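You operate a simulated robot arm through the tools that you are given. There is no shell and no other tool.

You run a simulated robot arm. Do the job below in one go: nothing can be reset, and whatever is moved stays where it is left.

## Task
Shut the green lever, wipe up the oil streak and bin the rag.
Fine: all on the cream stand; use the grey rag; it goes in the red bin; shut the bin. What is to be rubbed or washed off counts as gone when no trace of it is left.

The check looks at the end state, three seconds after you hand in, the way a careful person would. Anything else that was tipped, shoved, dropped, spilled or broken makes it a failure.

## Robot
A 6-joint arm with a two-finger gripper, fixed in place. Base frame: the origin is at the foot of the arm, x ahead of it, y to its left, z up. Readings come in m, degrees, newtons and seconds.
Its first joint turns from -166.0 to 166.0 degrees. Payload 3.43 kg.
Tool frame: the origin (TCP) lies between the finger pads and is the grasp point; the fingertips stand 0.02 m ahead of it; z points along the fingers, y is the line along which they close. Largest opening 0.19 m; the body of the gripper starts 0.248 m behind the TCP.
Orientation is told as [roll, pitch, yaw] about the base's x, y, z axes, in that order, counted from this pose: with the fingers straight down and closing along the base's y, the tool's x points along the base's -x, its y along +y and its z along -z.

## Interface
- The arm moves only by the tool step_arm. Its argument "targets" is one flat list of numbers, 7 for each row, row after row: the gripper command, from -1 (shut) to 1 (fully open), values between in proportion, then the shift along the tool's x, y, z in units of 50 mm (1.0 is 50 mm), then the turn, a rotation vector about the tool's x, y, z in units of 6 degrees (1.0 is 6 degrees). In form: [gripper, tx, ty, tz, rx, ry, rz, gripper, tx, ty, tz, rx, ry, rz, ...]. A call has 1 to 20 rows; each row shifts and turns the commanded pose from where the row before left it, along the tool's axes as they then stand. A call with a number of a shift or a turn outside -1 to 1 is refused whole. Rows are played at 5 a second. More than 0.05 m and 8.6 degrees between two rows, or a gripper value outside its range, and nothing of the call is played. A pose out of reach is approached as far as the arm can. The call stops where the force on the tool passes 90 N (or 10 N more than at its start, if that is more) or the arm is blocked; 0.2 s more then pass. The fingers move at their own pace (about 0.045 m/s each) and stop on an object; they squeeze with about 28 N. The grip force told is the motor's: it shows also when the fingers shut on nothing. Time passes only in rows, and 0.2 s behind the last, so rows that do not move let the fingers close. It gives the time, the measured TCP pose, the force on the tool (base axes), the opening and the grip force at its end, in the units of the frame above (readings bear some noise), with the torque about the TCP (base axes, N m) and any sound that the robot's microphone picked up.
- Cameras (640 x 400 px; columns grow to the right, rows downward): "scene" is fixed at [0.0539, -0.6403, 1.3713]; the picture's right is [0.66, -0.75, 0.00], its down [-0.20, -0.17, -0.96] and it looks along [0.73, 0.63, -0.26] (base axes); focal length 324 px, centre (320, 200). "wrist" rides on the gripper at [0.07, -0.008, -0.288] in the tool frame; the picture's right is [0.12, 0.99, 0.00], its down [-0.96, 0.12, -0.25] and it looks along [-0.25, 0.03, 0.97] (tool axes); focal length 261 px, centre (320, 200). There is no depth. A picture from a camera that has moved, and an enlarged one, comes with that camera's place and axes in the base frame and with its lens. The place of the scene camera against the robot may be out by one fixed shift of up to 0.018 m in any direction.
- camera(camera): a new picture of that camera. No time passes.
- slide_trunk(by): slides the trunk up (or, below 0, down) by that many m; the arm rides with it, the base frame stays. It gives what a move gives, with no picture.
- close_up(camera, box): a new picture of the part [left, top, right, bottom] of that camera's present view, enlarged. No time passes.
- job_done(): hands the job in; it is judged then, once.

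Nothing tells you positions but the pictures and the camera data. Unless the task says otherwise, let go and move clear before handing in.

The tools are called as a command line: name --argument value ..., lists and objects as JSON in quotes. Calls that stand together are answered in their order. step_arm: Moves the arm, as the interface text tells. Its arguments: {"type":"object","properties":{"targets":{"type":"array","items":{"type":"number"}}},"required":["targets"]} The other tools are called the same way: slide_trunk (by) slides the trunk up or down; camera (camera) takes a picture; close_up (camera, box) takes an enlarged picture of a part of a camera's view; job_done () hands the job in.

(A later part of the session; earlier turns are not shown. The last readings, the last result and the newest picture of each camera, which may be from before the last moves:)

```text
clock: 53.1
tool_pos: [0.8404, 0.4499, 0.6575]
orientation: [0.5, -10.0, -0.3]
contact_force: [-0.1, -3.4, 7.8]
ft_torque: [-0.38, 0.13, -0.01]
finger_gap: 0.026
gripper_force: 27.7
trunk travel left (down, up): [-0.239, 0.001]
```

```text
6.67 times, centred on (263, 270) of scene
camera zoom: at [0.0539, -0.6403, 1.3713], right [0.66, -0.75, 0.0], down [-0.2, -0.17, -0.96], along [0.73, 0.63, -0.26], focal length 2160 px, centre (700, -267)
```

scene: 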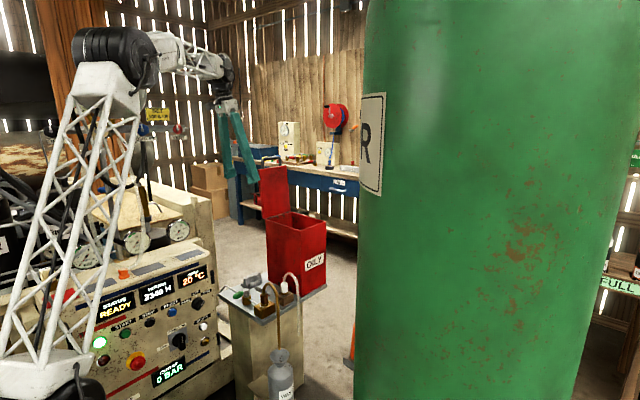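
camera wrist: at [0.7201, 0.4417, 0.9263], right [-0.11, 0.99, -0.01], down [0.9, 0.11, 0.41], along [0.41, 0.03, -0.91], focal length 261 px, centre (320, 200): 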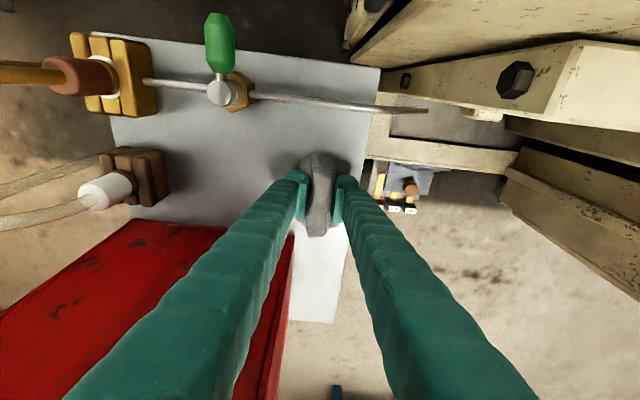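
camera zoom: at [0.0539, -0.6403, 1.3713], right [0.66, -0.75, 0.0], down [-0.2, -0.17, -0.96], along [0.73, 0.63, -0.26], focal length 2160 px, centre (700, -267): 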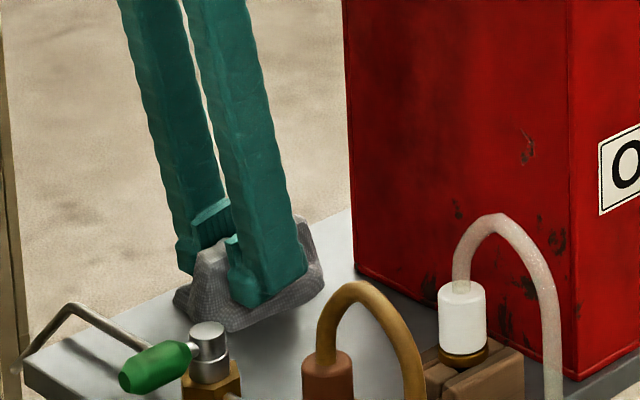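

The streak appears gone. I'll lift the rag and inspect the whole stand.

step_arm --targets '[-1, -0.156, 0, -0.886, 0, 0, 0, -1, -0.156, 0, -0.886, 0, 0, 0, -1, -0.156, 0, -0.886, 0, 0, 0, -1, -0.156, 0, -0.886, 0, 0, 0, -1, -0.156, 0, -0.886, 0, 0, 0, -1, 0, 0, 0, 0, 0, 0]'

camera --camera "wrist"

close_up --camera "wrist" --box '[180, 70, 372, 190]'

close_up --camera "scene" --box '[215, 240, 311, 300]'

```text
clock: 54.5
tool_pos: [0.8375, 0.4471, 0.8812]
orientation: [0.4, -10.1, -0.4]
contact_force: [0.6, -0.4, -0.4]
ft_torque: [0.02, 0.02, -0.01]
finger_gap: 0.0249
gripper_force: 28.1
trunk travel left (down, up): [-0.239, 0.001]
```

```text
taken
camera wrist: at [0.719, 0.4392, 1.1509], right [-0.11, 0.99, -0.01], down [0.9, 0.11, 0.41], along [0.41, 0.03, -0.91], focal length 261 px, centre (320, 200)
```

wrist: 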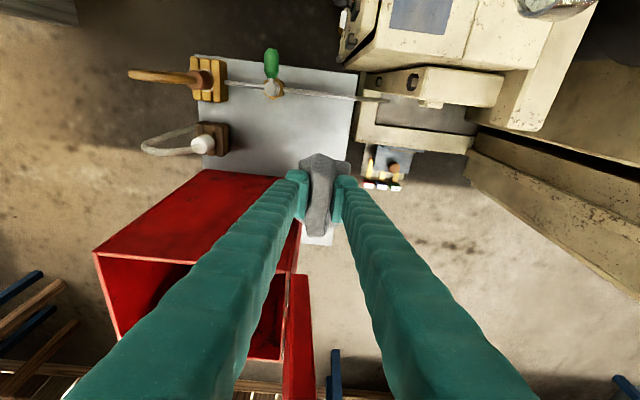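

```text
3.33 times, centred on (276, 130) of wrist
camera zoom: at [0.719, 0.4392, 1.1509], right [-0.11, 0.99, -0.01], down [0.9, 0.11, 0.41], along [0.41, 0.03, -0.91], focal length 869 px, centre (467, 433)
```

zoom: 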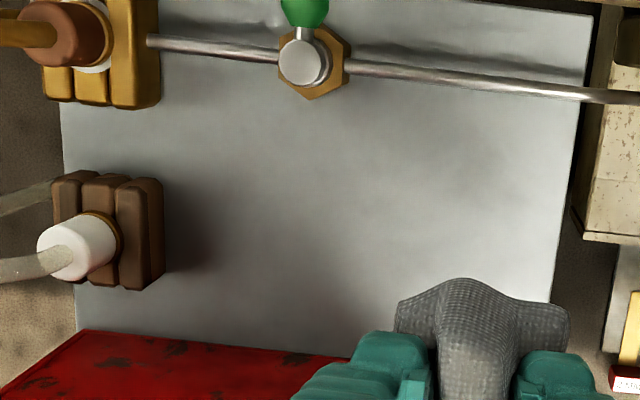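

```text
6.67 times, centred on (263, 270) of scene
camera zoom: at [0.0539, -0.6403, 1.3713], right [0.66, -0.75, 0.0], down [-0.2, -0.17, -0.96], along [0.73, 0.63, -0.26], focal length 2160 px, centre (700, -267)
```

zoom: 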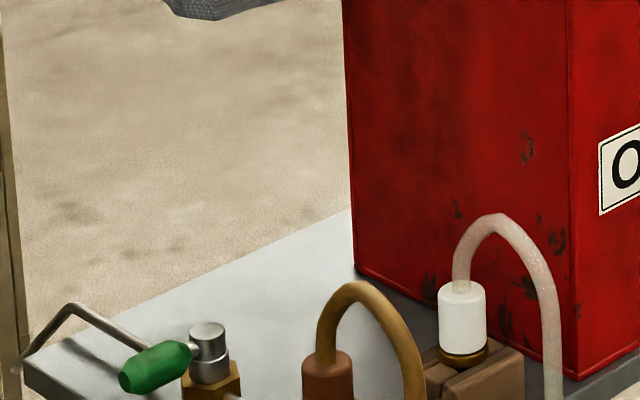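

The stand is clean: no trace visible. Now I raise the rag, move to y≈0.30 clear of the lid, then over the open bin.

step_arm --targets '[-1, -0.139, 0, -0.788, 0, 0, 0, -1, -0.139, 0, -0.788, 0, 0, 0, -1, -0.139, 0, -0.788, 0, 0, 0, -1, -0.139, 0, -0.788, 0, 0, 0, -1, 0, -0.98, 0, 0, 0, 0, -1, 0, -0.98, 0, 0, 0, 0, -1, 0, -0.98, 0, 0, 0, 0, -1, -0.951, 0, 0.168, 0, 0, 0, -1, -0.951, 0, 0.168, 0, 0, 0, -1, -0.951, 0, 0.168, 0, 0, 0, -1, 0, 0, 0, 0, 0, 0]'

camera --camera "wrist"

close_up --camera "scene" --box '[220, 130, 360, 270]'

```text
clock: 56.9
tool_pos: [0.9844, 0.3013, 1.0384]
orientation: [0.2, -10.0, -0.4]
contact_force: [0.7, -0.2, -1.1]
ft_torque: [-0.05, 0.07, -0.01]
finger_gap: 0.0248
gripper_force: 28.8
trunk travel left (down, up): [-0.239, 0.001]
```

```text
taken
camera wrist: at [0.8656, 0.2922, 1.3085], right [-0.11, 0.99, -0.01], down [0.9, 0.11, 0.41], along [0.41, 0.03, -0.91], focal length 261 px, centre (320, 200)
```

wrist: 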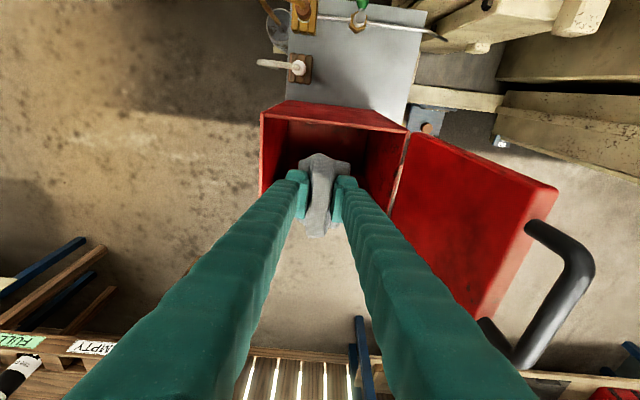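

```text
2.86 times, centred on (290, 200) of scene
camera zoom: at [0.0539, -0.6403, 1.3713], right [0.66, -0.75, 0.0], down [-0.2, -0.17, -0.96], along [0.73, 0.63, -0.26], focal length 926 px, centre (406, 200)
```

zoom: 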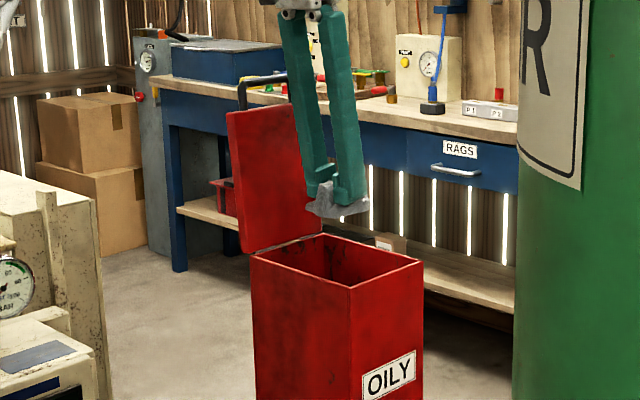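

The rag hangs over the open bin. I lower it into the mouth and release with a small opening.

step_arm --targets '[-1, 0.137, 0, 0.775, 0, 0, 0, -1, 0.137, 0, 0.775, 0, 0, 0, -1, 0.137, 0, 0.775, 0, 0, 0, -1, 0, 0, 0, 0, 0, 0]'

camera --camera "wrist"

close_up --camera "scene" --box '[220, 130, 360, 270]'

```text
clock: 57.9
tool_pos: [0.9843, 0.3015, 0.9213]
orientation: [0.2, -10.0, -0.3]
contact_force: [0.3, -0.5, -0.3]
ft_torque: [-0.02, 0.02, 0.01]
finger_gap: 0.0247
gripper_force: 28.0
trunk travel left (down, up): [-0.239, 0.001]
```

```text
taken
camera wrist: at [0.8646, 0.2927, 1.1906], right [-0.11, 0.99, -0.01], down [0.9, 0.11, 0.41], along [0.41, 0.03, -0.91], focal length 261 px, centre (320, 200)
```

wrist: 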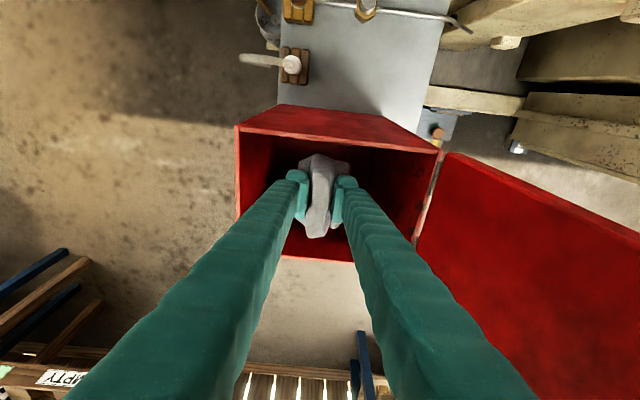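

```text
2.86 times, centred on (290, 200) of scene
camera zoom: at [0.0539, -0.6403, 1.3713], right [0.66, -0.75, 0.0], down [-0.2, -0.17, -0.96], along [0.73, 0.63, -0.26], focal length 926 px, centre (406, 200)
```

zoom: 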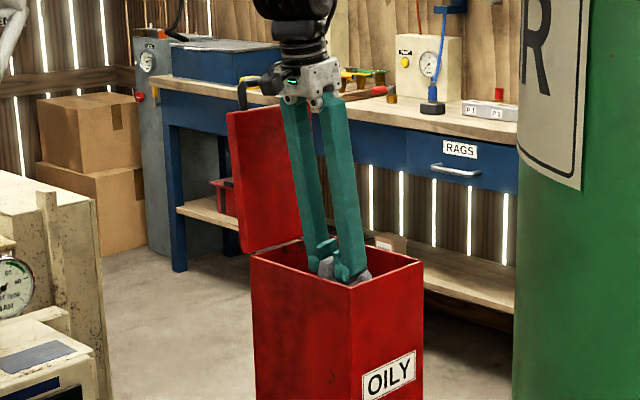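

The rag is in the mouth of the bin. A little lower, then release.

step_arm --targets '[-1, 0.137, 0, 0.775, 0, 0, 0, -1, 0, 0, 0, 0, 0, 0, -0.2, 0, 0, 0, 0, 0, 0, -0.2, 0, 0, 0, 0, 0, 0, -0.2, 0, 0, 0, 0, 0, 0, -0.2, 0, 0, 0, 0, 0, 0, -0.2, 0, 0, 0, 0, 0, 0]'

camera --camera "wrist"

close_up --camera "scene" --box '[220, 130, 360, 270]'

```text
clock: 59.5
tool_pos: [0.9835, 0.3025, 0.8818]
orientation: [0.4, -10.1, -0.3]
contact_force: [-0.3, 0.9, -0.2]
ft_torque: [0.01, -0.03, 0.0]
finger_gap: 0.076
gripper_force: 0.0
trunk travel left (down, up): [-0.239, 0.001]
```

```text
taken
camera wrist: at [0.8643, 0.2934, 1.1516], right [-0.11, 0.99, -0.01], down [0.9, 0.11, 0.41], along [0.41, 0.03, -0.91], focal length 261 px, centre (320, 200)
```

wrist: 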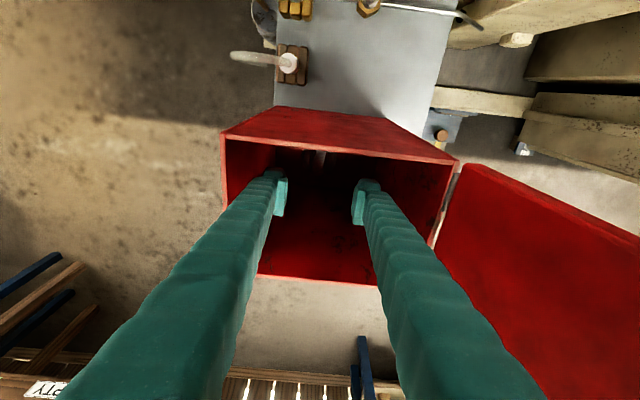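

```text
2.86 times, centred on (290, 200) of scene
camera zoom: at [0.0539, -0.6403, 1.3713], right [0.66, -0.75, 0.0], down [-0.2, -0.17, -0.96], along [0.73, 0.63, -0.26], focal length 926 px, centre (406, 200)
```

zoom: 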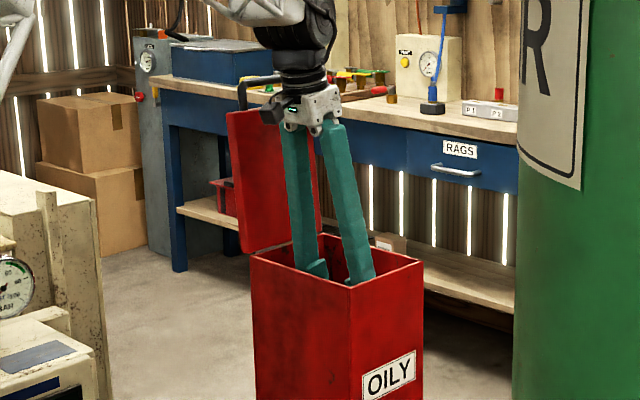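

The rag has dropped inside. I'll rise straight out and look in.

step_arm --targets '[-0.2, -0.156, 0, -0.886, 0, 0, 0, -0.2, -0.156, 0, -0.886, 0, 0, 0, -0.2, -0.156, 0, -0.886, 0, 0, 0, -0.2, -0.156, 0, -0.886, 0, 0, 0, -0.2, 0.3, 0, -0.886, 0, 0, 0, -0.2, 0.5, 0, -0.3, 0, 0, 0, -0.2, 0, 0, 0, 0, 0, 0]'

camera --camera "wrist"

close_up --camera "wrist" --box '[240, 80, 432, 200]'

close_up --camera "scene" --box '[220, 130, 360, 270]'

```text
clock: 61.1
tool_pos: [0.9328, 0.3018, 1.1163]
orientation: [0.4, -10.1, -0.3]
contact_force: [0.1, -0.2, 0.4]
ft_torque: [0.0, -0.04, -0.01]
finger_gap: 0.076
gripper_force: 0.0
trunk travel left (down, up): [-0.239, 0.001]
```

```text
taken
camera wrist: at [0.8136, 0.2927, 1.3851], right [-0.11, 0.99, -0.01], down [0.9, 0.11, 0.41], along [0.41, 0.03, -0.91], focal length 261 px, centre (320, 200)
```

wrist: 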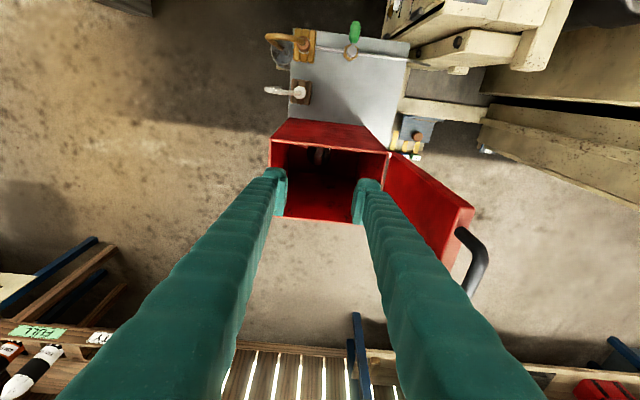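

```text
3.33 times, centred on (336, 140) of wrist
camera zoom: at [0.8136, 0.2927, 1.3851], right [-0.11, 0.99, -0.01], down [0.9, 0.11, 0.41], along [0.41, 0.03, -0.91], focal length 869 px, centre (267, 400)
```

zoom: 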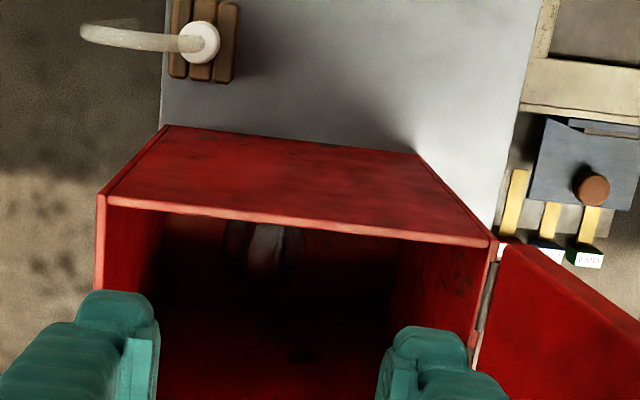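

```text
2.86 times, centred on (290, 200) of scene
camera zoom: at [0.0539, -0.6403, 1.3713], right [0.66, -0.75, 0.0], down [-0.2, -0.17, -0.96], along [0.73, 0.63, -0.26], focal length 926 px, centre (406, 200)
```

zoom: 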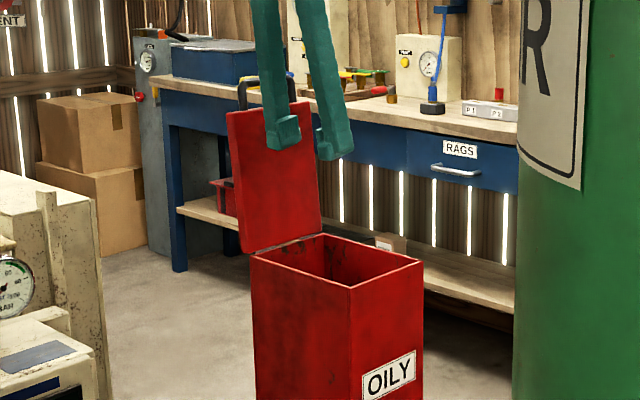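

The rag lies inside the bin and the stand is clean. To shut the lid I'll take the bar from above again: upright the pitch, roll the tool about 24°, and move up near the bar.

step_arm --targets '[-0.2, 0, 0, 0, 0, 0.85, 0, -0.2, 0, 0, 0, 0, 0.83, 0, -0.2, 0, 0, 0, -1, 0, 0, -0.2, 0, 0, 0, -1, 0, 0, -0.2, 0, 0, 0, -1, 0, 0, -0.2, 0, 0, 0, -1, 0, 0, -0.2, -0.25, 0.7, -0.34, 0, 0, 0, -0.2, -0.25, 0.7, -0.34, 0, 0, 0, -0.2, -0.25, 0.7, -0.34, 0, 0, 0, -0.2, -0.25, 0.7, -0.34, 0, 0, 0, -0.2, 0, 0, 0, 0, 0, 0]'

camera --camera "wrist"

close_up --camera "wrist" --box '[240, 110, 400, 230]'

close_up --camera "scene" --box '[230, 100, 340, 210]'

```text
clock: 63.5
tool_pos: [0.9857, 0.4002, 1.2337]
orientation: [24.3, 0.1, -0.2]
contact_force: [0.2, 0.5, 0.3]
ft_torque: [0.03, 0.1, 0.04]
finger_gap: 0.076
gripper_force: 0.1
trunk travel left (down, up): [-0.239, 0.001]
```

```text
taken
camera wrist: at [0.9155, 0.2748, 1.4911], right [-0.11, 0.91, 0.41], down [0.96, 0.0, 0.27], along [0.25, 0.43, -0.87], focal length 261 px, centre (320, 200)
```

wrist: 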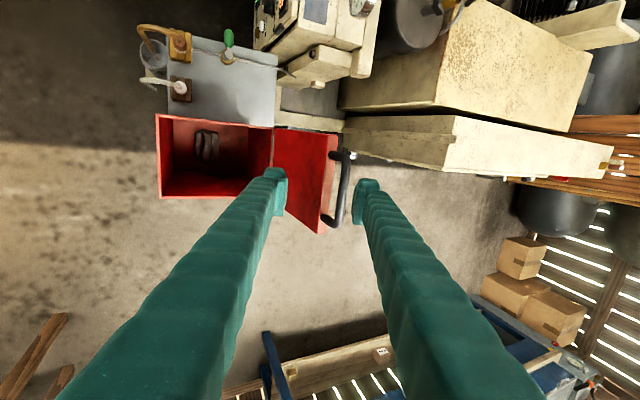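

```text
3.33 times, centred on (320, 170) of wrist
camera zoom: at [0.9155, 0.2748, 1.4911], right [-0.11, 0.91, 0.41], down [0.96, 0.0, 0.27], along [0.25, 0.43, -0.87], focal length 869 px, centre (320, 300)
```

zoom: 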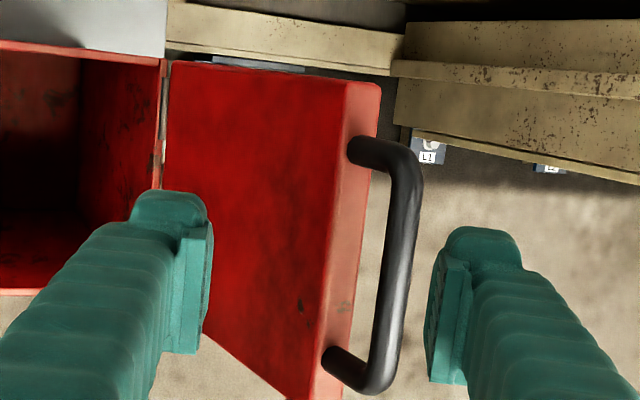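

```text
3.64 times, centred on (285, 155) of scene
camera zoom: at [0.0539, -0.6403, 1.3713], right [0.66, -0.75, 0.0], down [-0.2, -0.17, -0.96], along [0.73, 0.63, -0.26], focal length 1178 px, centre (447, 364)
```

zoom: 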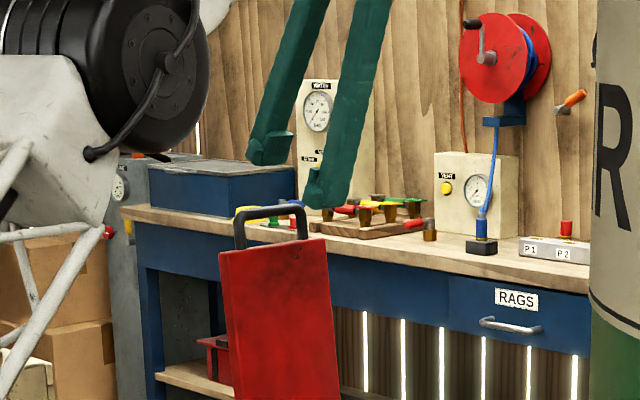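

The bar is near (0.99, 0.463, 1.18), and the rag is visible on the bin's floor. I shift over it and lower the fingers astride the bar.

step_arm --targets '[-0.2, 0, 0.6, 0, 0, 0, 0, -0.2, 0, 0, 0.65, 0, 0, 0, -0.2, 0, 0, 0.65, 0, 0, 0, -0.2, 0, 0, 0, 0, 0, 0]'

close_up --camera "wrist" --box '[240, 110, 400, 230]'

close_up --camera "scene" --box '[230, 100, 340, 210]'

```text
clock: 64.5
tool_pos: [0.9875, 0.4551, 1.1874]
orientation: [24.4, 0.0, -0.2]
contact_force: [-0.4, -0.4, -0.8]
ft_torque: [-0.02, -0.01, 0.02]
finger_gap: 0.0761
gripper_force: 0.1
trunk travel left (down, up): [-0.239, 0.001]
```

```text
3.33 times, centred on (320, 170) of wrist
camera zoom: at [0.9155, 0.329, 1.4455], right [-0.12, 0.91, 0.41], down [0.96, 0.0, 0.27], along [0.25, 0.43, -0.87], focal length 869 px, centre (320, 300)
```

zoom: 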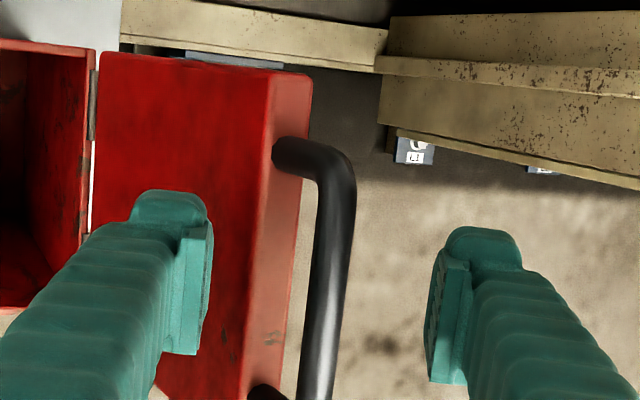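

```text
3.64 times, centred on (285, 155) of scene
camera zoom: at [0.0539, -0.6403, 1.3713], right [0.66, -0.75, 0.0], down [-0.2, -0.17, -0.96], along [0.73, 0.63, -0.26], focal length 1178 px, centre (447, 364)
```

zoom: 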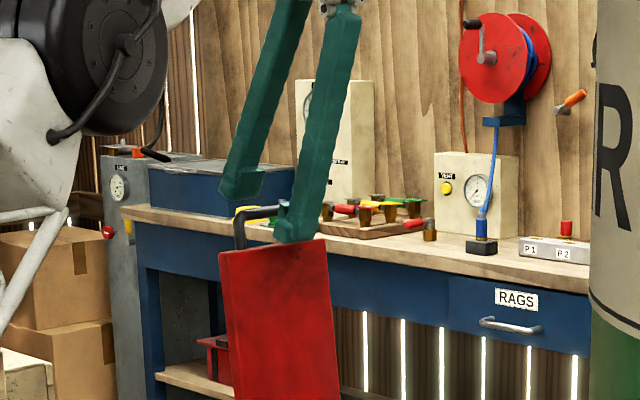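

The bar lies between the fingers. I'll close loosely around it and draw the lid back along its arc, the first part now.

step_arm --targets '[-0.62, 0, 0.11, 0.08, 0, 0, 0, -0.62, 0, 0, 0, 0, 0, 0, -0.62, 0, 0, 0, 0, 0, 0, -0.62, 0, -0.459, -0.281, -0.5, 0, 0, -0.62, 0, -0.474, -0.255, -0.5, 0, 0, -0.62, 0, 0, 0, 0, 0, 0]'

close_up --camera "wrist" --box '[240, 110, 400, 230]'

close_up --camera "scene" --box '[230, 110, 350, 250]'

```text
clock: 65.9
tool_pos: [0.9861, 0.4083, 1.191]
orientation: [30.4, 0.0, -0.2]
contact_force: [0.1, -1.2, 0.1]
ft_torque: [0.05, -0.01, -0.02]
finger_gap: 0.0363
gripper_force: 0.1
trunk travel left (down, up): [-0.239, 0.001]
```

```text
3.33 times, centred on (320, 170) of wrist
camera zoom: at [0.9144, 0.2557, 1.4334], right [-0.12, 0.86, 0.5], down [0.96, -0.03, 0.27], along [0.25, 0.51, -0.82], focal length 869 px, centre (320, 300)
```

zoom: 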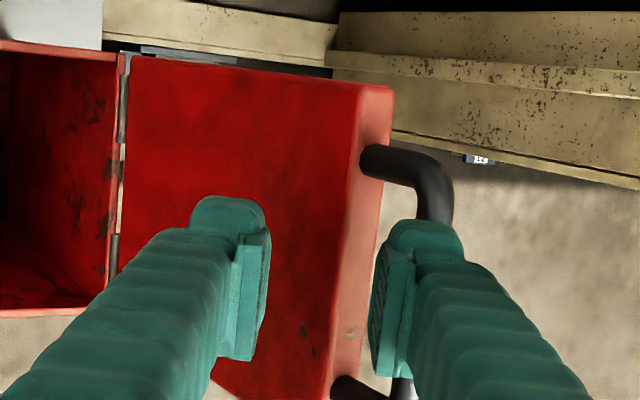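

```text
2.86 times, centred on (290, 180) of scene
camera zoom: at [0.0539, -0.6403, 1.3713], right [0.66, -0.75, 0.0], down [-0.2, -0.17, -0.96], along [0.73, 0.63, -0.26], focal length 926 px, centre (406, 257)
```

zoom: 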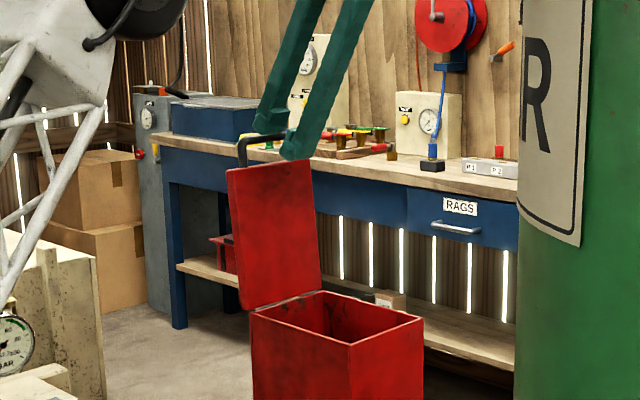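

The right finger slid over the bar; the bar sits a bit lower than I assumed (about y 0.476, z 1.157). I'll back up, open wider, turn back slightly and come down deeper astride it.

step_arm --targets '[0, 0, 0, -0.5, 0, 0, 0, 0, 0, 0, 0, 1, 0, 0, 0, 0, 0, 0, 0, 0, 0, 0, 0, 0, 0, 0, 0, 0, 0, 0, 0.98, 0, 0, 0, 0, 0, 0, 0, 0.6, 0, 0, 0, 0, 0, 0, 0, 0, 0, 0]'

close_up --camera "wrist" --box '[220, 110, 420, 260]'

close_up --camera "scene" --box '[230, 100, 340, 210]'

```text
clock: 67.5
tool_pos: [0.9844, 0.4543, 1.2052]
orientation: [24.4, -0.1, -0.2]
contact_force: [-0.4, 0.9, -0.1]
ft_torque: [-0.04, -0.03, -0.03]
finger_gap: 0.095
gripper_force: 0.1
trunk travel left (down, up): [-0.239, 0.001]
```

```text
2.67 times, centred on (320, 185) of wrist
camera zoom: at [0.9134, 0.3282, 1.4625], right [-0.12, 0.9, 0.41], down [0.96, 0.0, 0.27], along [0.25, 0.43, -0.87], focal length 695 px, centre (320, 240)
```

zoom: 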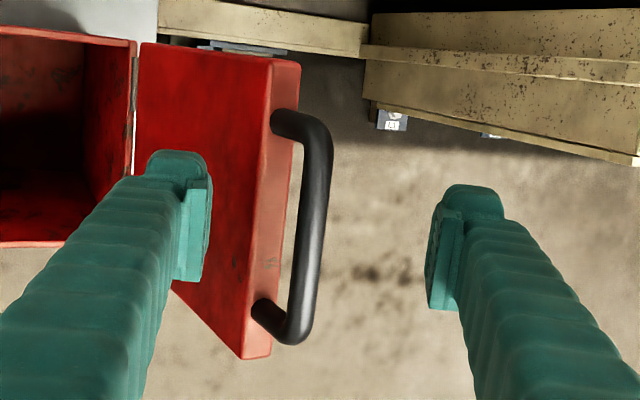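

```text
3.64 times, centred on (285, 155) of scene
camera zoom: at [0.0539, -0.6403, 1.3713], right [0.66, -0.75, 0.0], down [-0.2, -0.17, -0.96], along [0.73, 0.63, -0.26], focal length 1178 px, centre (447, 364)
```

zoom: 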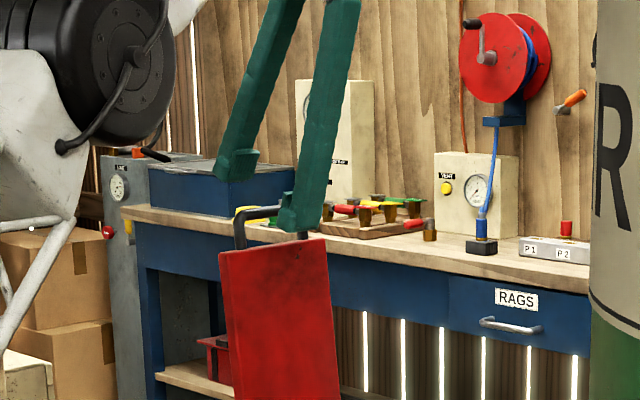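

The bar is centred between the fingers; I lower about 5 cm further.

step_arm --targets '[0, 0, 0, 0.5, 0, 0, 0, 0, 0, 0, 0.5, 0, 0, 0, 0, 0, 0, 0, 0, 0, 0]'

close_up --camera "wrist" --box '[220, 110, 420, 260]'

close_up --camera "scene" --box '[230, 100, 340, 210]'

```text
clock: 68.3
tool_pos: [0.9831, 0.4734, 1.1604]
orientation: [24.4, -0.1, -0.1]
contact_force: [-0.3, -0.8, 0.0]
ft_torque: [0.01, -0.02, 0.0]
finger_gap: 0.0953
gripper_force: 0.0
trunk travel left (down, up): [-0.239, 0.001]
```

```text
2.67 times, centred on (320, 185) of wrist
camera zoom: at [0.9127, 0.3479, 1.4167], right [-0.12, 0.91, 0.41], down [0.96, 0.0, 0.27], along [0.25, 0.43, -0.87], focal length 695 px, centre (320, 240)
```

zoom: 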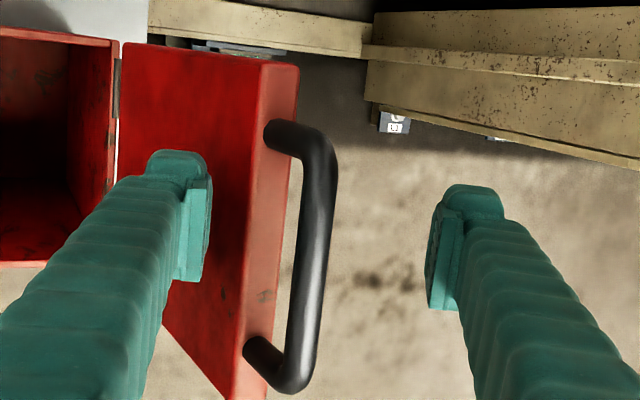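

```text
3.64 times, centred on (285, 155) of scene
camera zoom: at [0.0539, -0.6403, 1.3713], right [0.66, -0.75, 0.0], down [-0.2, -0.17, -0.96], along [0.73, 0.63, -0.26], focal length 1178 px, centre (447, 364)
```

zoom: 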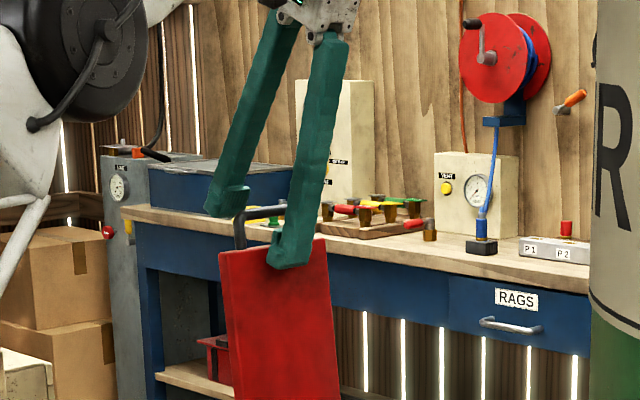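

The fingers straddle the bar. I close to a loose hold and check.

step_arm --targets '[-0.6, 0, -0.18, -0.1, 0, 0, 0, -0.6, 0, 0, 0, 0, 0, 0, -0.6, 0, 0, 0, 0, 0, 0, -0.6, 0, 0, 0, 0, 0, 0]'

close_up --camera "wrist" --box '[220, 110, 420, 260]'

close_up --camera "scene" --box '[240, 130, 310, 190]'

```text
clock: 69.3
tool_pos: [0.9828, 0.4621, 1.1596]
orientation: [24.5, -0.1, -0.1]
contact_force: [-0.6, -0.2, -0.3]
ft_torque: [0.0, 0.02, 0.02]
finger_gap: 0.0381
gripper_force: 0.2
trunk travel left (down, up): [-0.239, 0.001]
```

```text
2.67 times, centred on (320, 185) of wrist
camera zoom: at [0.913, 0.3374, 1.4165], right [-0.12, 0.91, 0.41], down [0.96, 0.0, 0.27], along [0.25, 0.43, -0.87], focal length 695 px, centre (320, 240)
```

zoom: 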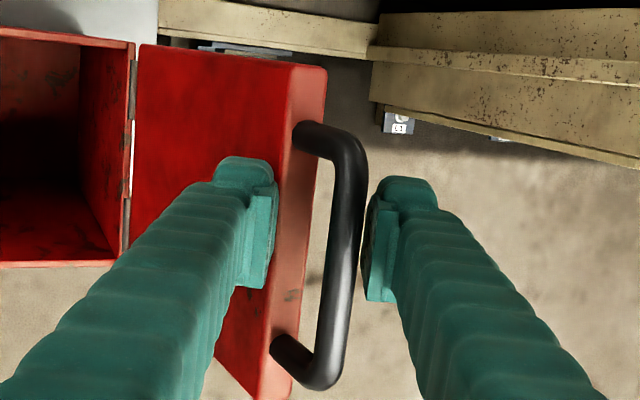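

```text
6.67 times, centred on (275, 160) of scene
camera zoom: at [0.0539, -0.6403, 1.3713], right [0.66, -0.75, 0.0], down [-0.2, -0.17, -0.96], along [0.73, 0.63, -0.26], focal length 2160 px, centre (620, 467)
```

zoom: 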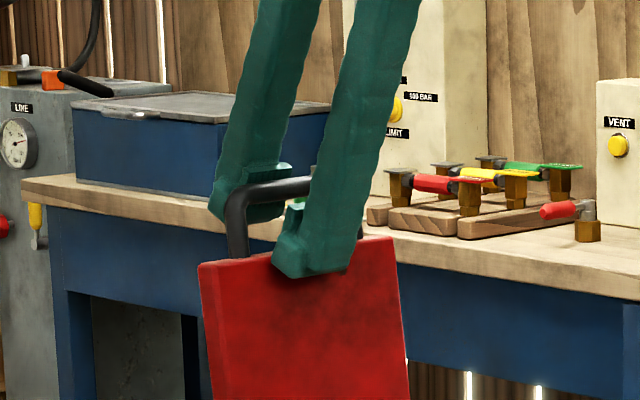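

Clear now: one finger well behind the bar, one in front. I draw the lid back in small arc steps.

step_arm --targets '[-0.6, 0, -0.45, -0.317, -0.5, 0, 0, -0.6, 0, -0.443, -0.278, -0.5, 0, 0, -0.6, 0, 0, 0, 0, 0, 0]'

close_up --camera "wrist" --box '[220, 110, 420, 260]'

close_up --camera "scene" --box '[230, 120, 350, 220]'

```text
clock: 70.1
tool_pos: [0.9839, 0.4075, 1.1674]
orientation: [30.4, 0.0, -0.2]
contact_force: [0.1, -0.8, 0.1]
ft_torque: [0.06, 0.04, -0.03]
finger_gap: 0.0382
gripper_force: 0.1
trunk travel left (down, up): [-0.239, 0.001]
```

```text
2.67 times, centred on (320, 185) of wrist
camera zoom: at [0.9138, 0.2562, 1.4093], right [-0.12, 0.86, 0.5], down [0.96, -0.03, 0.27], along [0.25, 0.51, -0.82], focal length 695 px, centre (320, 240)
```

zoom: 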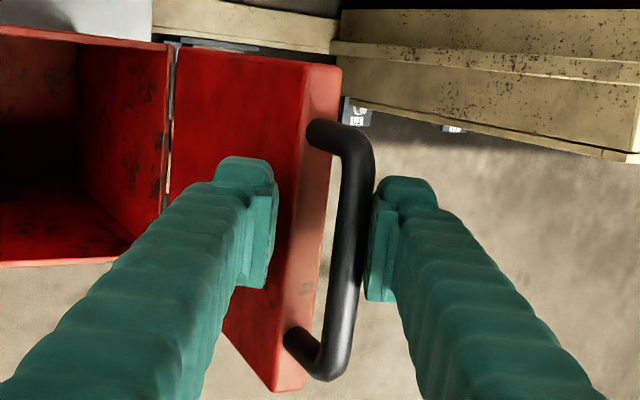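

```text
4.00 times, centred on (290, 170) of scene
camera zoom: at [0.0539, -0.6403, 1.3713], right [0.66, -0.75, 0.0], down [-0.2, -0.17, -0.96], along [0.73, 0.63, -0.26], focal length 1296 px, centre (440, 320)
```

zoom: 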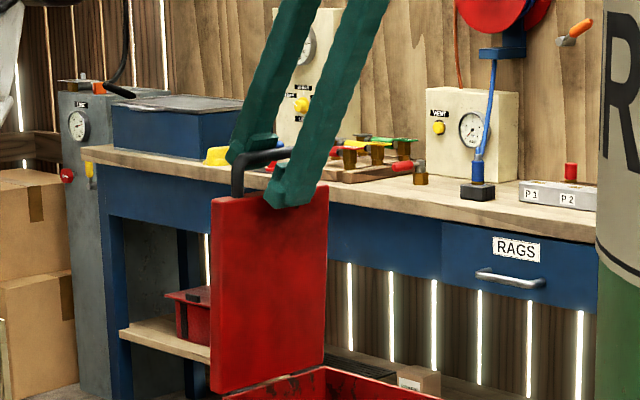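

The lid follows and is nearly upright. Continuing.

step_arm --targets '[-0.6, 0, -0.46, -0.254, -0.5, 0, 0, -0.6, 0, -0.473, -0.229, -0.5, 0, 0, -0.6, 0, -0.484, -0.206, -0.5, 0, 0, -0.6, 0, 0, 0, 0, 0, 0]'

close_up --camera "wrist" --box '[220, 110, 420, 260]'

close_up --camera "scene" --box '[230, 120, 350, 220]'

```text
clock: 71.1
tool_pos: [0.9847, 0.3304, 1.1555]
orientation: [39.4, 0.0, -0.3]
contact_force: [0.3, 0.2, 0.1]
ft_torque: [0.03, 0.03, 0.01]
finger_gap: 0.038
gripper_force: 0.1
trunk travel left (down, up): [-0.239, 0.001]
```

```text
2.67 times, centred on (320, 185) of wrist
camera zoom: at [0.9129, 0.142, 1.3717], right [-0.12, 0.77, 0.63], down [0.96, -0.07, 0.27], along [0.25, 0.64, -0.73], focal length 695 px, centre (320, 240)
```

zoom: 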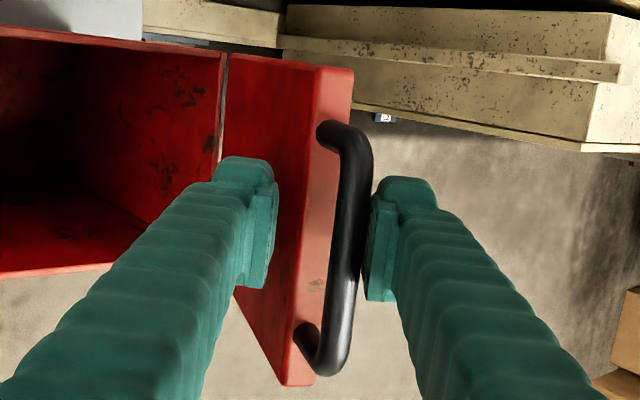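

```text
4.00 times, centred on (290, 170) of scene
camera zoom: at [0.0539, -0.6403, 1.3713], right [0.66, -0.75, 0.0], down [-0.2, -0.17, -0.96], along [0.73, 0.63, -0.26], focal length 1296 px, centre (440, 320)
```

zoom: 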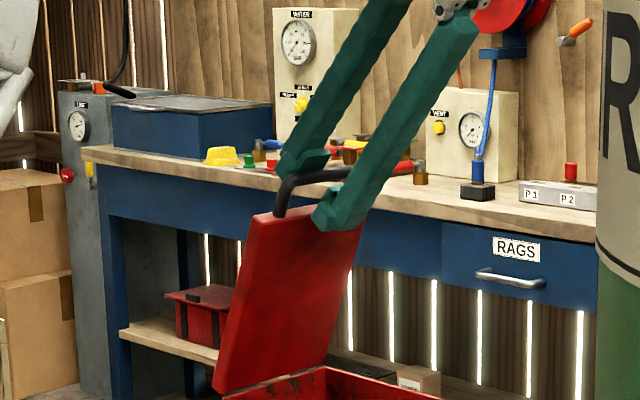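

It keeps following smoothly. Continuing the arc downward.

step_arm --targets '[-0.6, 0, -0.495, -0.18, -0.5, 0, 0, -0.6, 0, -0.504, -0.155, -0.5, 0, 0, -0.6, 0, -0.513, -0.128, -0.5, 0, 0, -0.6, 0, -0.518, -0.1, -0.5, 0, 0, -0.6, 0, -0.525, -0.075, -0.5, 0, 0, -0.6, 0, 0, 0, 0, 0, 0]'

close_up --camera "wrist" --box '[220, 110, 420, 260]'

close_up --camera "scene" --box '[240, 150, 360, 270]'

```text
clock: 72.5
tool_pos: [0.984, 0.2209, 1.0888]
orientation: [54.4, 0.0, -0.3]
contact_force: [1.1, -0.1, -0.5]
ft_torque: [0.04, 0.01, 0.01]
finger_gap: 0.0381
gripper_force: 0.0
trunk travel left (down, up): [-0.239, 0.001]
```

```text
2.67 times, centred on (320, 185) of wrist
camera zoom: at [0.9124, -0.0182, 1.2481], right [-0.12, 0.58, 0.81], down [0.96, -0.14, 0.24], along [0.25, 0.8, -0.54], focal length 695 px, centre (320, 240)
```

zoom: 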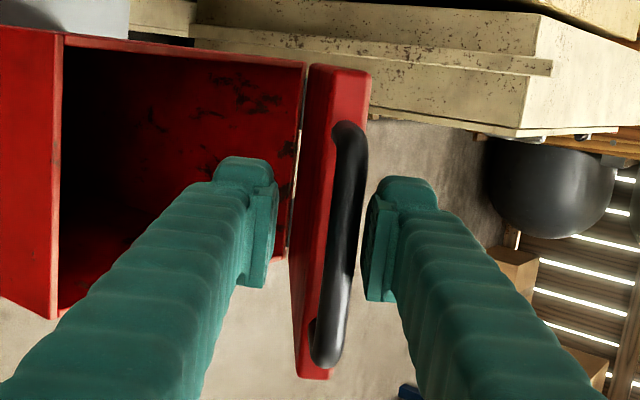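

```text
3.33 times, centred on (300, 210) of scene
camera zoom: at [0.0539, -0.6403, 1.3713], right [0.66, -0.75, 0.0], down [-0.2, -0.17, -0.96], along [0.73, 0.63, -0.26], focal length 1080 px, centre (387, 167)
```

zoom: 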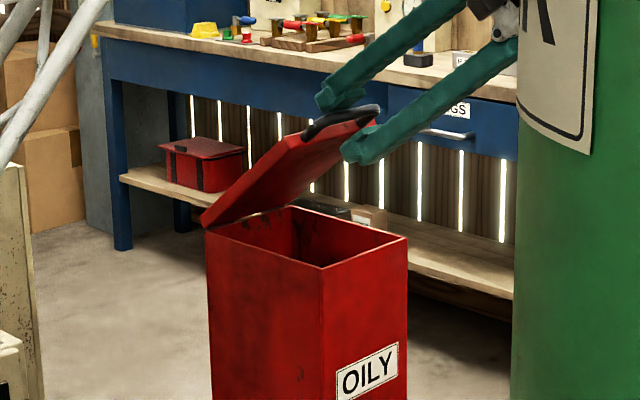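

Halfway down. Continuing to near closed.

step_arm --targets '[-0.6, 0, -0.53, -0.046, -0.5, 0, 0, -0.6, 0, -0.53, -0.022, -0.5, 0, 0, -0.6, 0, -0.532, 0.01, -0.5, 0, 0, -0.6, 0, -0.532, 0.034, -0.5, 0, 0, -0.6, 0, -0.528, 0.062, -0.5, 0, 0, -0.6, 0, 0, 0, 0, 0, 0]'

close_up --camera "wrist" --box '[220, 110, 420, 260]'

close_up --camera "scene" --box '[240, 150, 360, 270]'

```text
clock: 73.9
tool_pos: [0.9826, 0.1546, 0.9751]
orientation: [69.4, 0.0, -0.1]
contact_force: [-0.5, -0.8, -0.6]
ft_torque: [0.06, -0.01, -0.02]
finger_gap: 0.0378
gripper_force: 0.1
trunk travel left (down, up): [-0.239, 0.001]
```

```text
2.67 times, centred on (320, 185) of wrist
camera zoom: at [0.911, -0.117, 1.0661], right [-0.12, 0.35, 0.93], down [0.96, -0.2, 0.2], along [0.25, 0.92, -0.31], focal length 695 px, centre (320, 240)
```

zoom: 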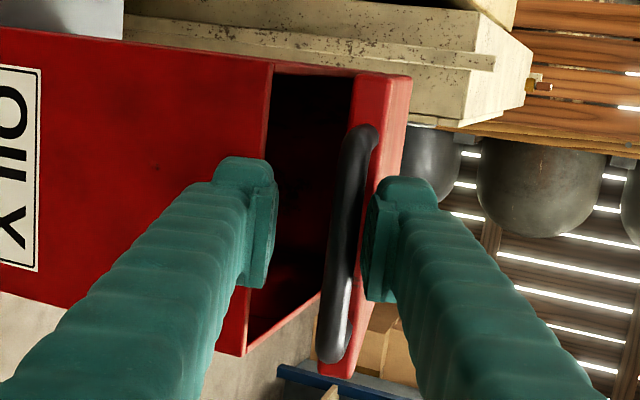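

```text
3.33 times, centred on (300, 210) of scene
camera zoom: at [0.0539, -0.6403, 1.3713], right [0.66, -0.75, 0.0], down [-0.2, -0.17, -0.96], along [0.73, 0.63, -0.26], focal length 1080 px, centre (387, 167)
```

zoom: 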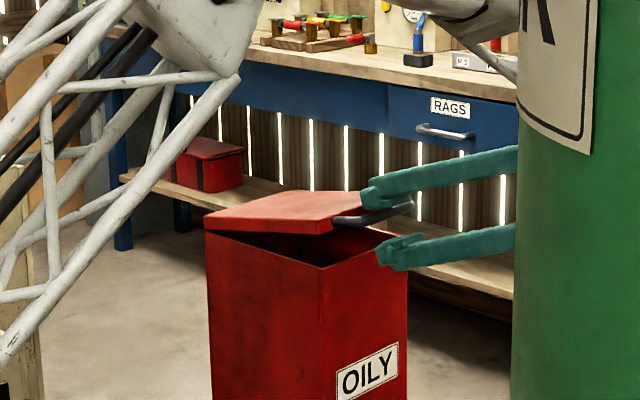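

Nearly shut. The last steps now, watching for the lid seating.

step_arm --targets '[-0.6, 0, -0.526, 0.09, -0.5, 0, 0, -0.6, 0, -0.3, 0.07, -0.3, 0, 0, -0.6, 0, 0, 0, 0, 0, 0]'

step_arm --targets '[-0.6, 0, -0.12, 0.03, -0.1, 0, 0, -0.6, 0, -0.12, 0.03, -0.1, 0, 0, -0.6, 0, 0, 0, 0, 0, 0]'

close_up --camera "wrist" --box '[220, 110, 420, 260]'

close_up --camera "scene" --box '[250, 180, 350, 260]'

```text
clock: 74.7
tool_pos: [0.982, 0.1475, 0.9315]
orientation: [74.3, 0.0, -0.2]
contact_force: [0.1, 0.3, -0.7]
ft_torque: [0.0, -0.01, 0.0]
finger_gap: 0.0381
gripper_force: 0.0
trunk travel left (down, up): [-0.239, 0.001]
```

```text
clock: 75.5
tool_pos: [0.9831, 0.1474, 0.9198]
orientation: [75.4, 0.0, -0.2]
contact_force: [0.2, -0.7, 6.0]
ft_torque: [0.11, 0.08, 0.03]
finger_gap: 0.0413
gripper_force: 2.6
trunk travel left (down, up): [-0.239, 0.001]
```

```text
2.67 times, centred on (320, 185) of wrist
camera zoom: at [0.9111, -0.1312, 0.9831], right [-0.12, 0.25, 0.96], down [0.96, -0.21, 0.17], along [0.25, 0.94, -0.22], focal length 695 px, centre (320, 240)
```

zoom: 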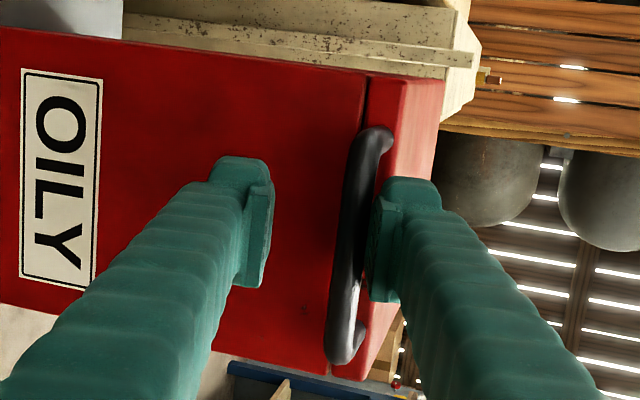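

```text
5.00 times, centred on (300, 220) of scene
camera zoom: at [0.0539, -0.6403, 1.3713], right [0.66, -0.75, 0.0], down [-0.2, -0.17, -0.96], along [0.73, 0.63, -0.26], focal length 1620 px, centre (420, 100)
```

zoom: 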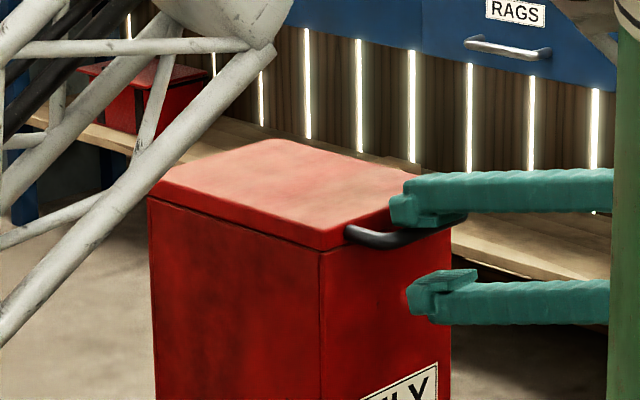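

The lid is seated. One light press to be sure, then ease off and withdraw straight back along -y.

step_arm --targets '[-0.6, 0, -0.1, 0.02, 0, 0, 0, -0.6, 0, 0, 0, 0, 0, 0]'

step_arm --targets '[-0.6, 0, 0.2, 0, 0, 0, 0, -0.5, 0, 0, 0, 0, 0, 0, -0.5, 0, -0.23, -0.9, 0, 0, 0, -0.5, 0, -0.23, -0.9, 0, 0, 0, -0.5, 0, 0, 0, 0, 0, 0]'

close_up --camera "scene" --box '[250, 180, 350, 260]'

camera --camera "wrist"

```text
clock: 76.1
tool_pos: [0.9837, 0.1477, 0.9162]
orientation: [75.5, 0.0, -0.3]
contact_force: [-1.8, -7.5, 19.8]
ft_torque: [0.48, 0.24, 0.12]
finger_gap: 0.0478
gripper_force: 8.6
trunk travel left (down, up): [-0.239, 0.001]
```

```text
clock: 77.3
tool_pos: [0.983, 0.0578, 0.9253]
orientation: [75.4, 0.0, -0.1]
contact_force: [-0.2, 0.3, -0.3]
ft_torque: [0.01, -0.01, 0.0]
finger_gap: 0.0476
gripper_force: 0.0
trunk travel left (down, up): [-0.239, 0.001]
```

```text
5.00 times, centred on (300, 220) of scene
camera zoom: at [0.0539, -0.6403, 1.3713], right [0.66, -0.75, 0.0], down [-0.2, -0.17, -0.96], along [0.73, 0.63, -0.26], focal length 1620 px, centre (420, 100)
```

zoom: 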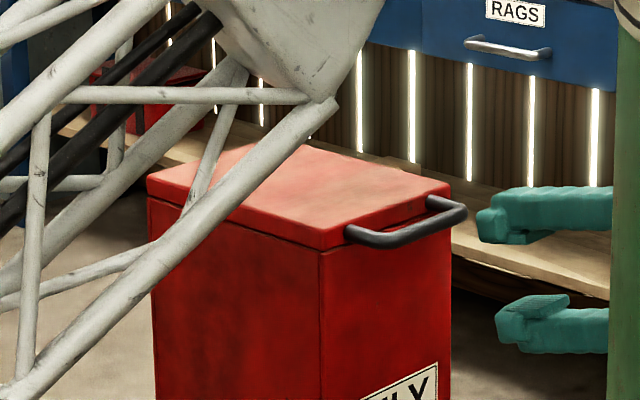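

```text
taken
camera wrist: at [0.9109, -0.2216, 0.9883], right [-0.12, 0.25, 0.96], down [0.96, -0.21, 0.17], along [0.25, 0.94, -0.22], focal length 261 px, centre (320, 200)
```

wrist: 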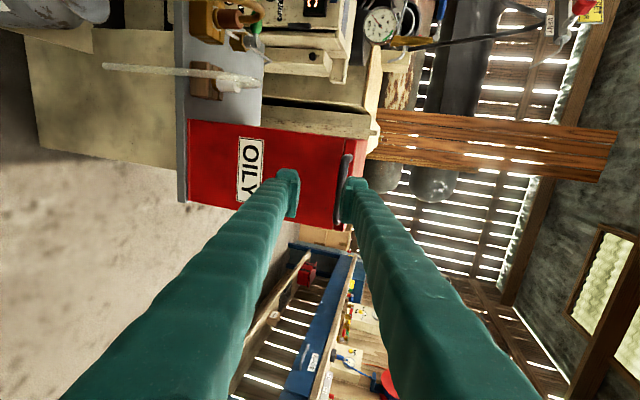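

The lid is shut and flat as at the start. I'll rise, turn the tool upright again and move clear to check the whole scene.

step_arm --targets '[-0.5, 0, 0.87, -0.227, 0, 0, 0, -0.5, 0, 0.87, -0.227, 0, 0, 0, -0.5, 0, 0.87, -0.227, 0, 0, 0, -0.5, 0, 0.87, -0.227, 0, 0, 0, -0.5, 0.3, 0, 0, 1, 0, 0, -0.5, 0.3, 0, 0, 1, 0, 0, -0.5, 0.3, 0, 0, 1, 0, 0, -0.5, 0.3, 0, 0, 1, 0, 0, -0.5, 0.3, 0, 0, 1, 0, 0, -0.5, 0.3, 0, 0, 1, 0, 0, -0.5, 0.3, 0, 0, 1, 0, 0, -0.5, 0.3, 0, 0, 1, 0, 0, -0.5, 0.3, 0, 0, 1, 0, 0, -0.5, 0.3, 0, 0, 1, 0, 0, -0.5, 0.3, 0, 0, 1, 0, 0, -0.5, 0.3, 0, 0, 1, 0, 0, -0.5, 0, 0, 0, 0.5, 0, 0]'

step_arm --targets '[0.5, 0.6, 0.6, 0, 0, 0, 0, 0.5, 0.6, 0.6, 0, 0, 0, 0, 0.5, 0.6, 0.6, 0, 0, 0, 0, 0.5, 0.6, 0.6, 0, 0, 0, 0, 0.5, 0.6, 0.6, 0, 0, 0, 0, 0.5, 0, 0, 0, 0, 0, 0, 0.5, 0, 0, 0, 0, 0, 0]'

camera --camera "wrist"

close_up --camera "scene" --box '[200, 190, 360, 310]'

camera --camera "scene"

```text
clock: 80.9
tool_pos: [0.8026, 0.0588, 1.1046]
orientation: [0.3, -0.1, -0.1]
contact_force: [-0.1, -0.3, 0.6]
ft_torque: [0.04, -0.04, 0.0]
finger_gap: 0.0474
gripper_force: 0.0
trunk travel left (down, up): [-0.239, 0.001]
```

```text
clock: 82.5
tool_pos: [0.6527, 0.2092, 1.1057]
orientation: [0.4, 0.0, -0.3]
contact_force: [0.3, 1.4, 0.8]
ft_torque: [0.02, -0.01, 0.02]
finger_gap: 0.1423
gripper_force: 0.1
trunk travel left (down, up): [-0.239, 0.001]
```

```text
taken
camera wrist: at [0.5827, 0.1996, 1.3911], right [-0.12, 0.99, 0.01], down [0.96, 0.11, 0.25], along [0.25, 0.03, -0.97], focal length 261 px, centre (320, 200)
```

wrist: 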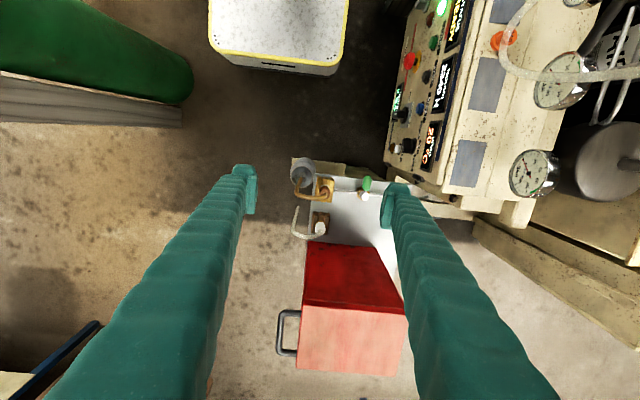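

```text
3.33 times, centred on (280, 250) of scene
camera zoom: at [0.0539, -0.6403, 1.3713], right [0.66, -0.75, 0.0], down [-0.2, -0.17, -0.96], along [0.73, 0.63, -0.26], focal length 1080 px, centre (453, 33)
```

zoom: 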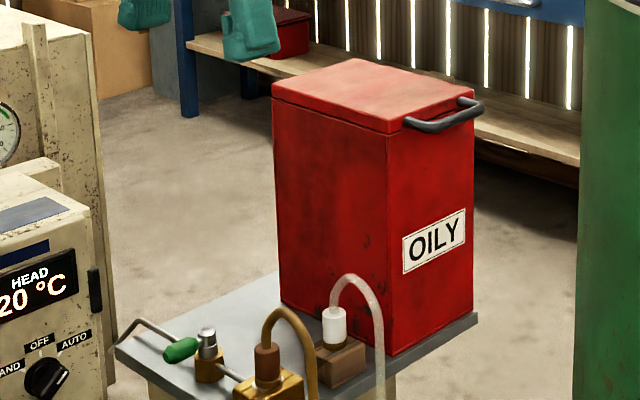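

```text
taken
```

scene: 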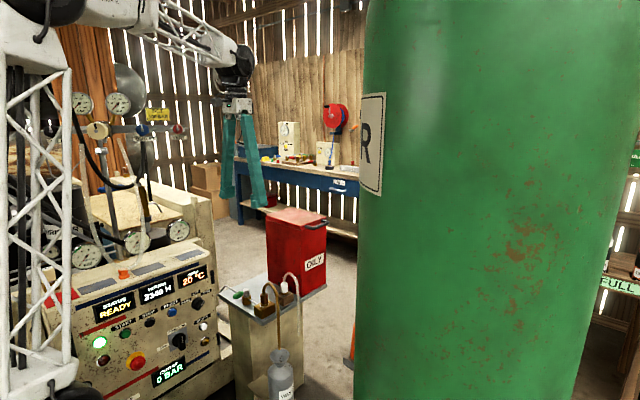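

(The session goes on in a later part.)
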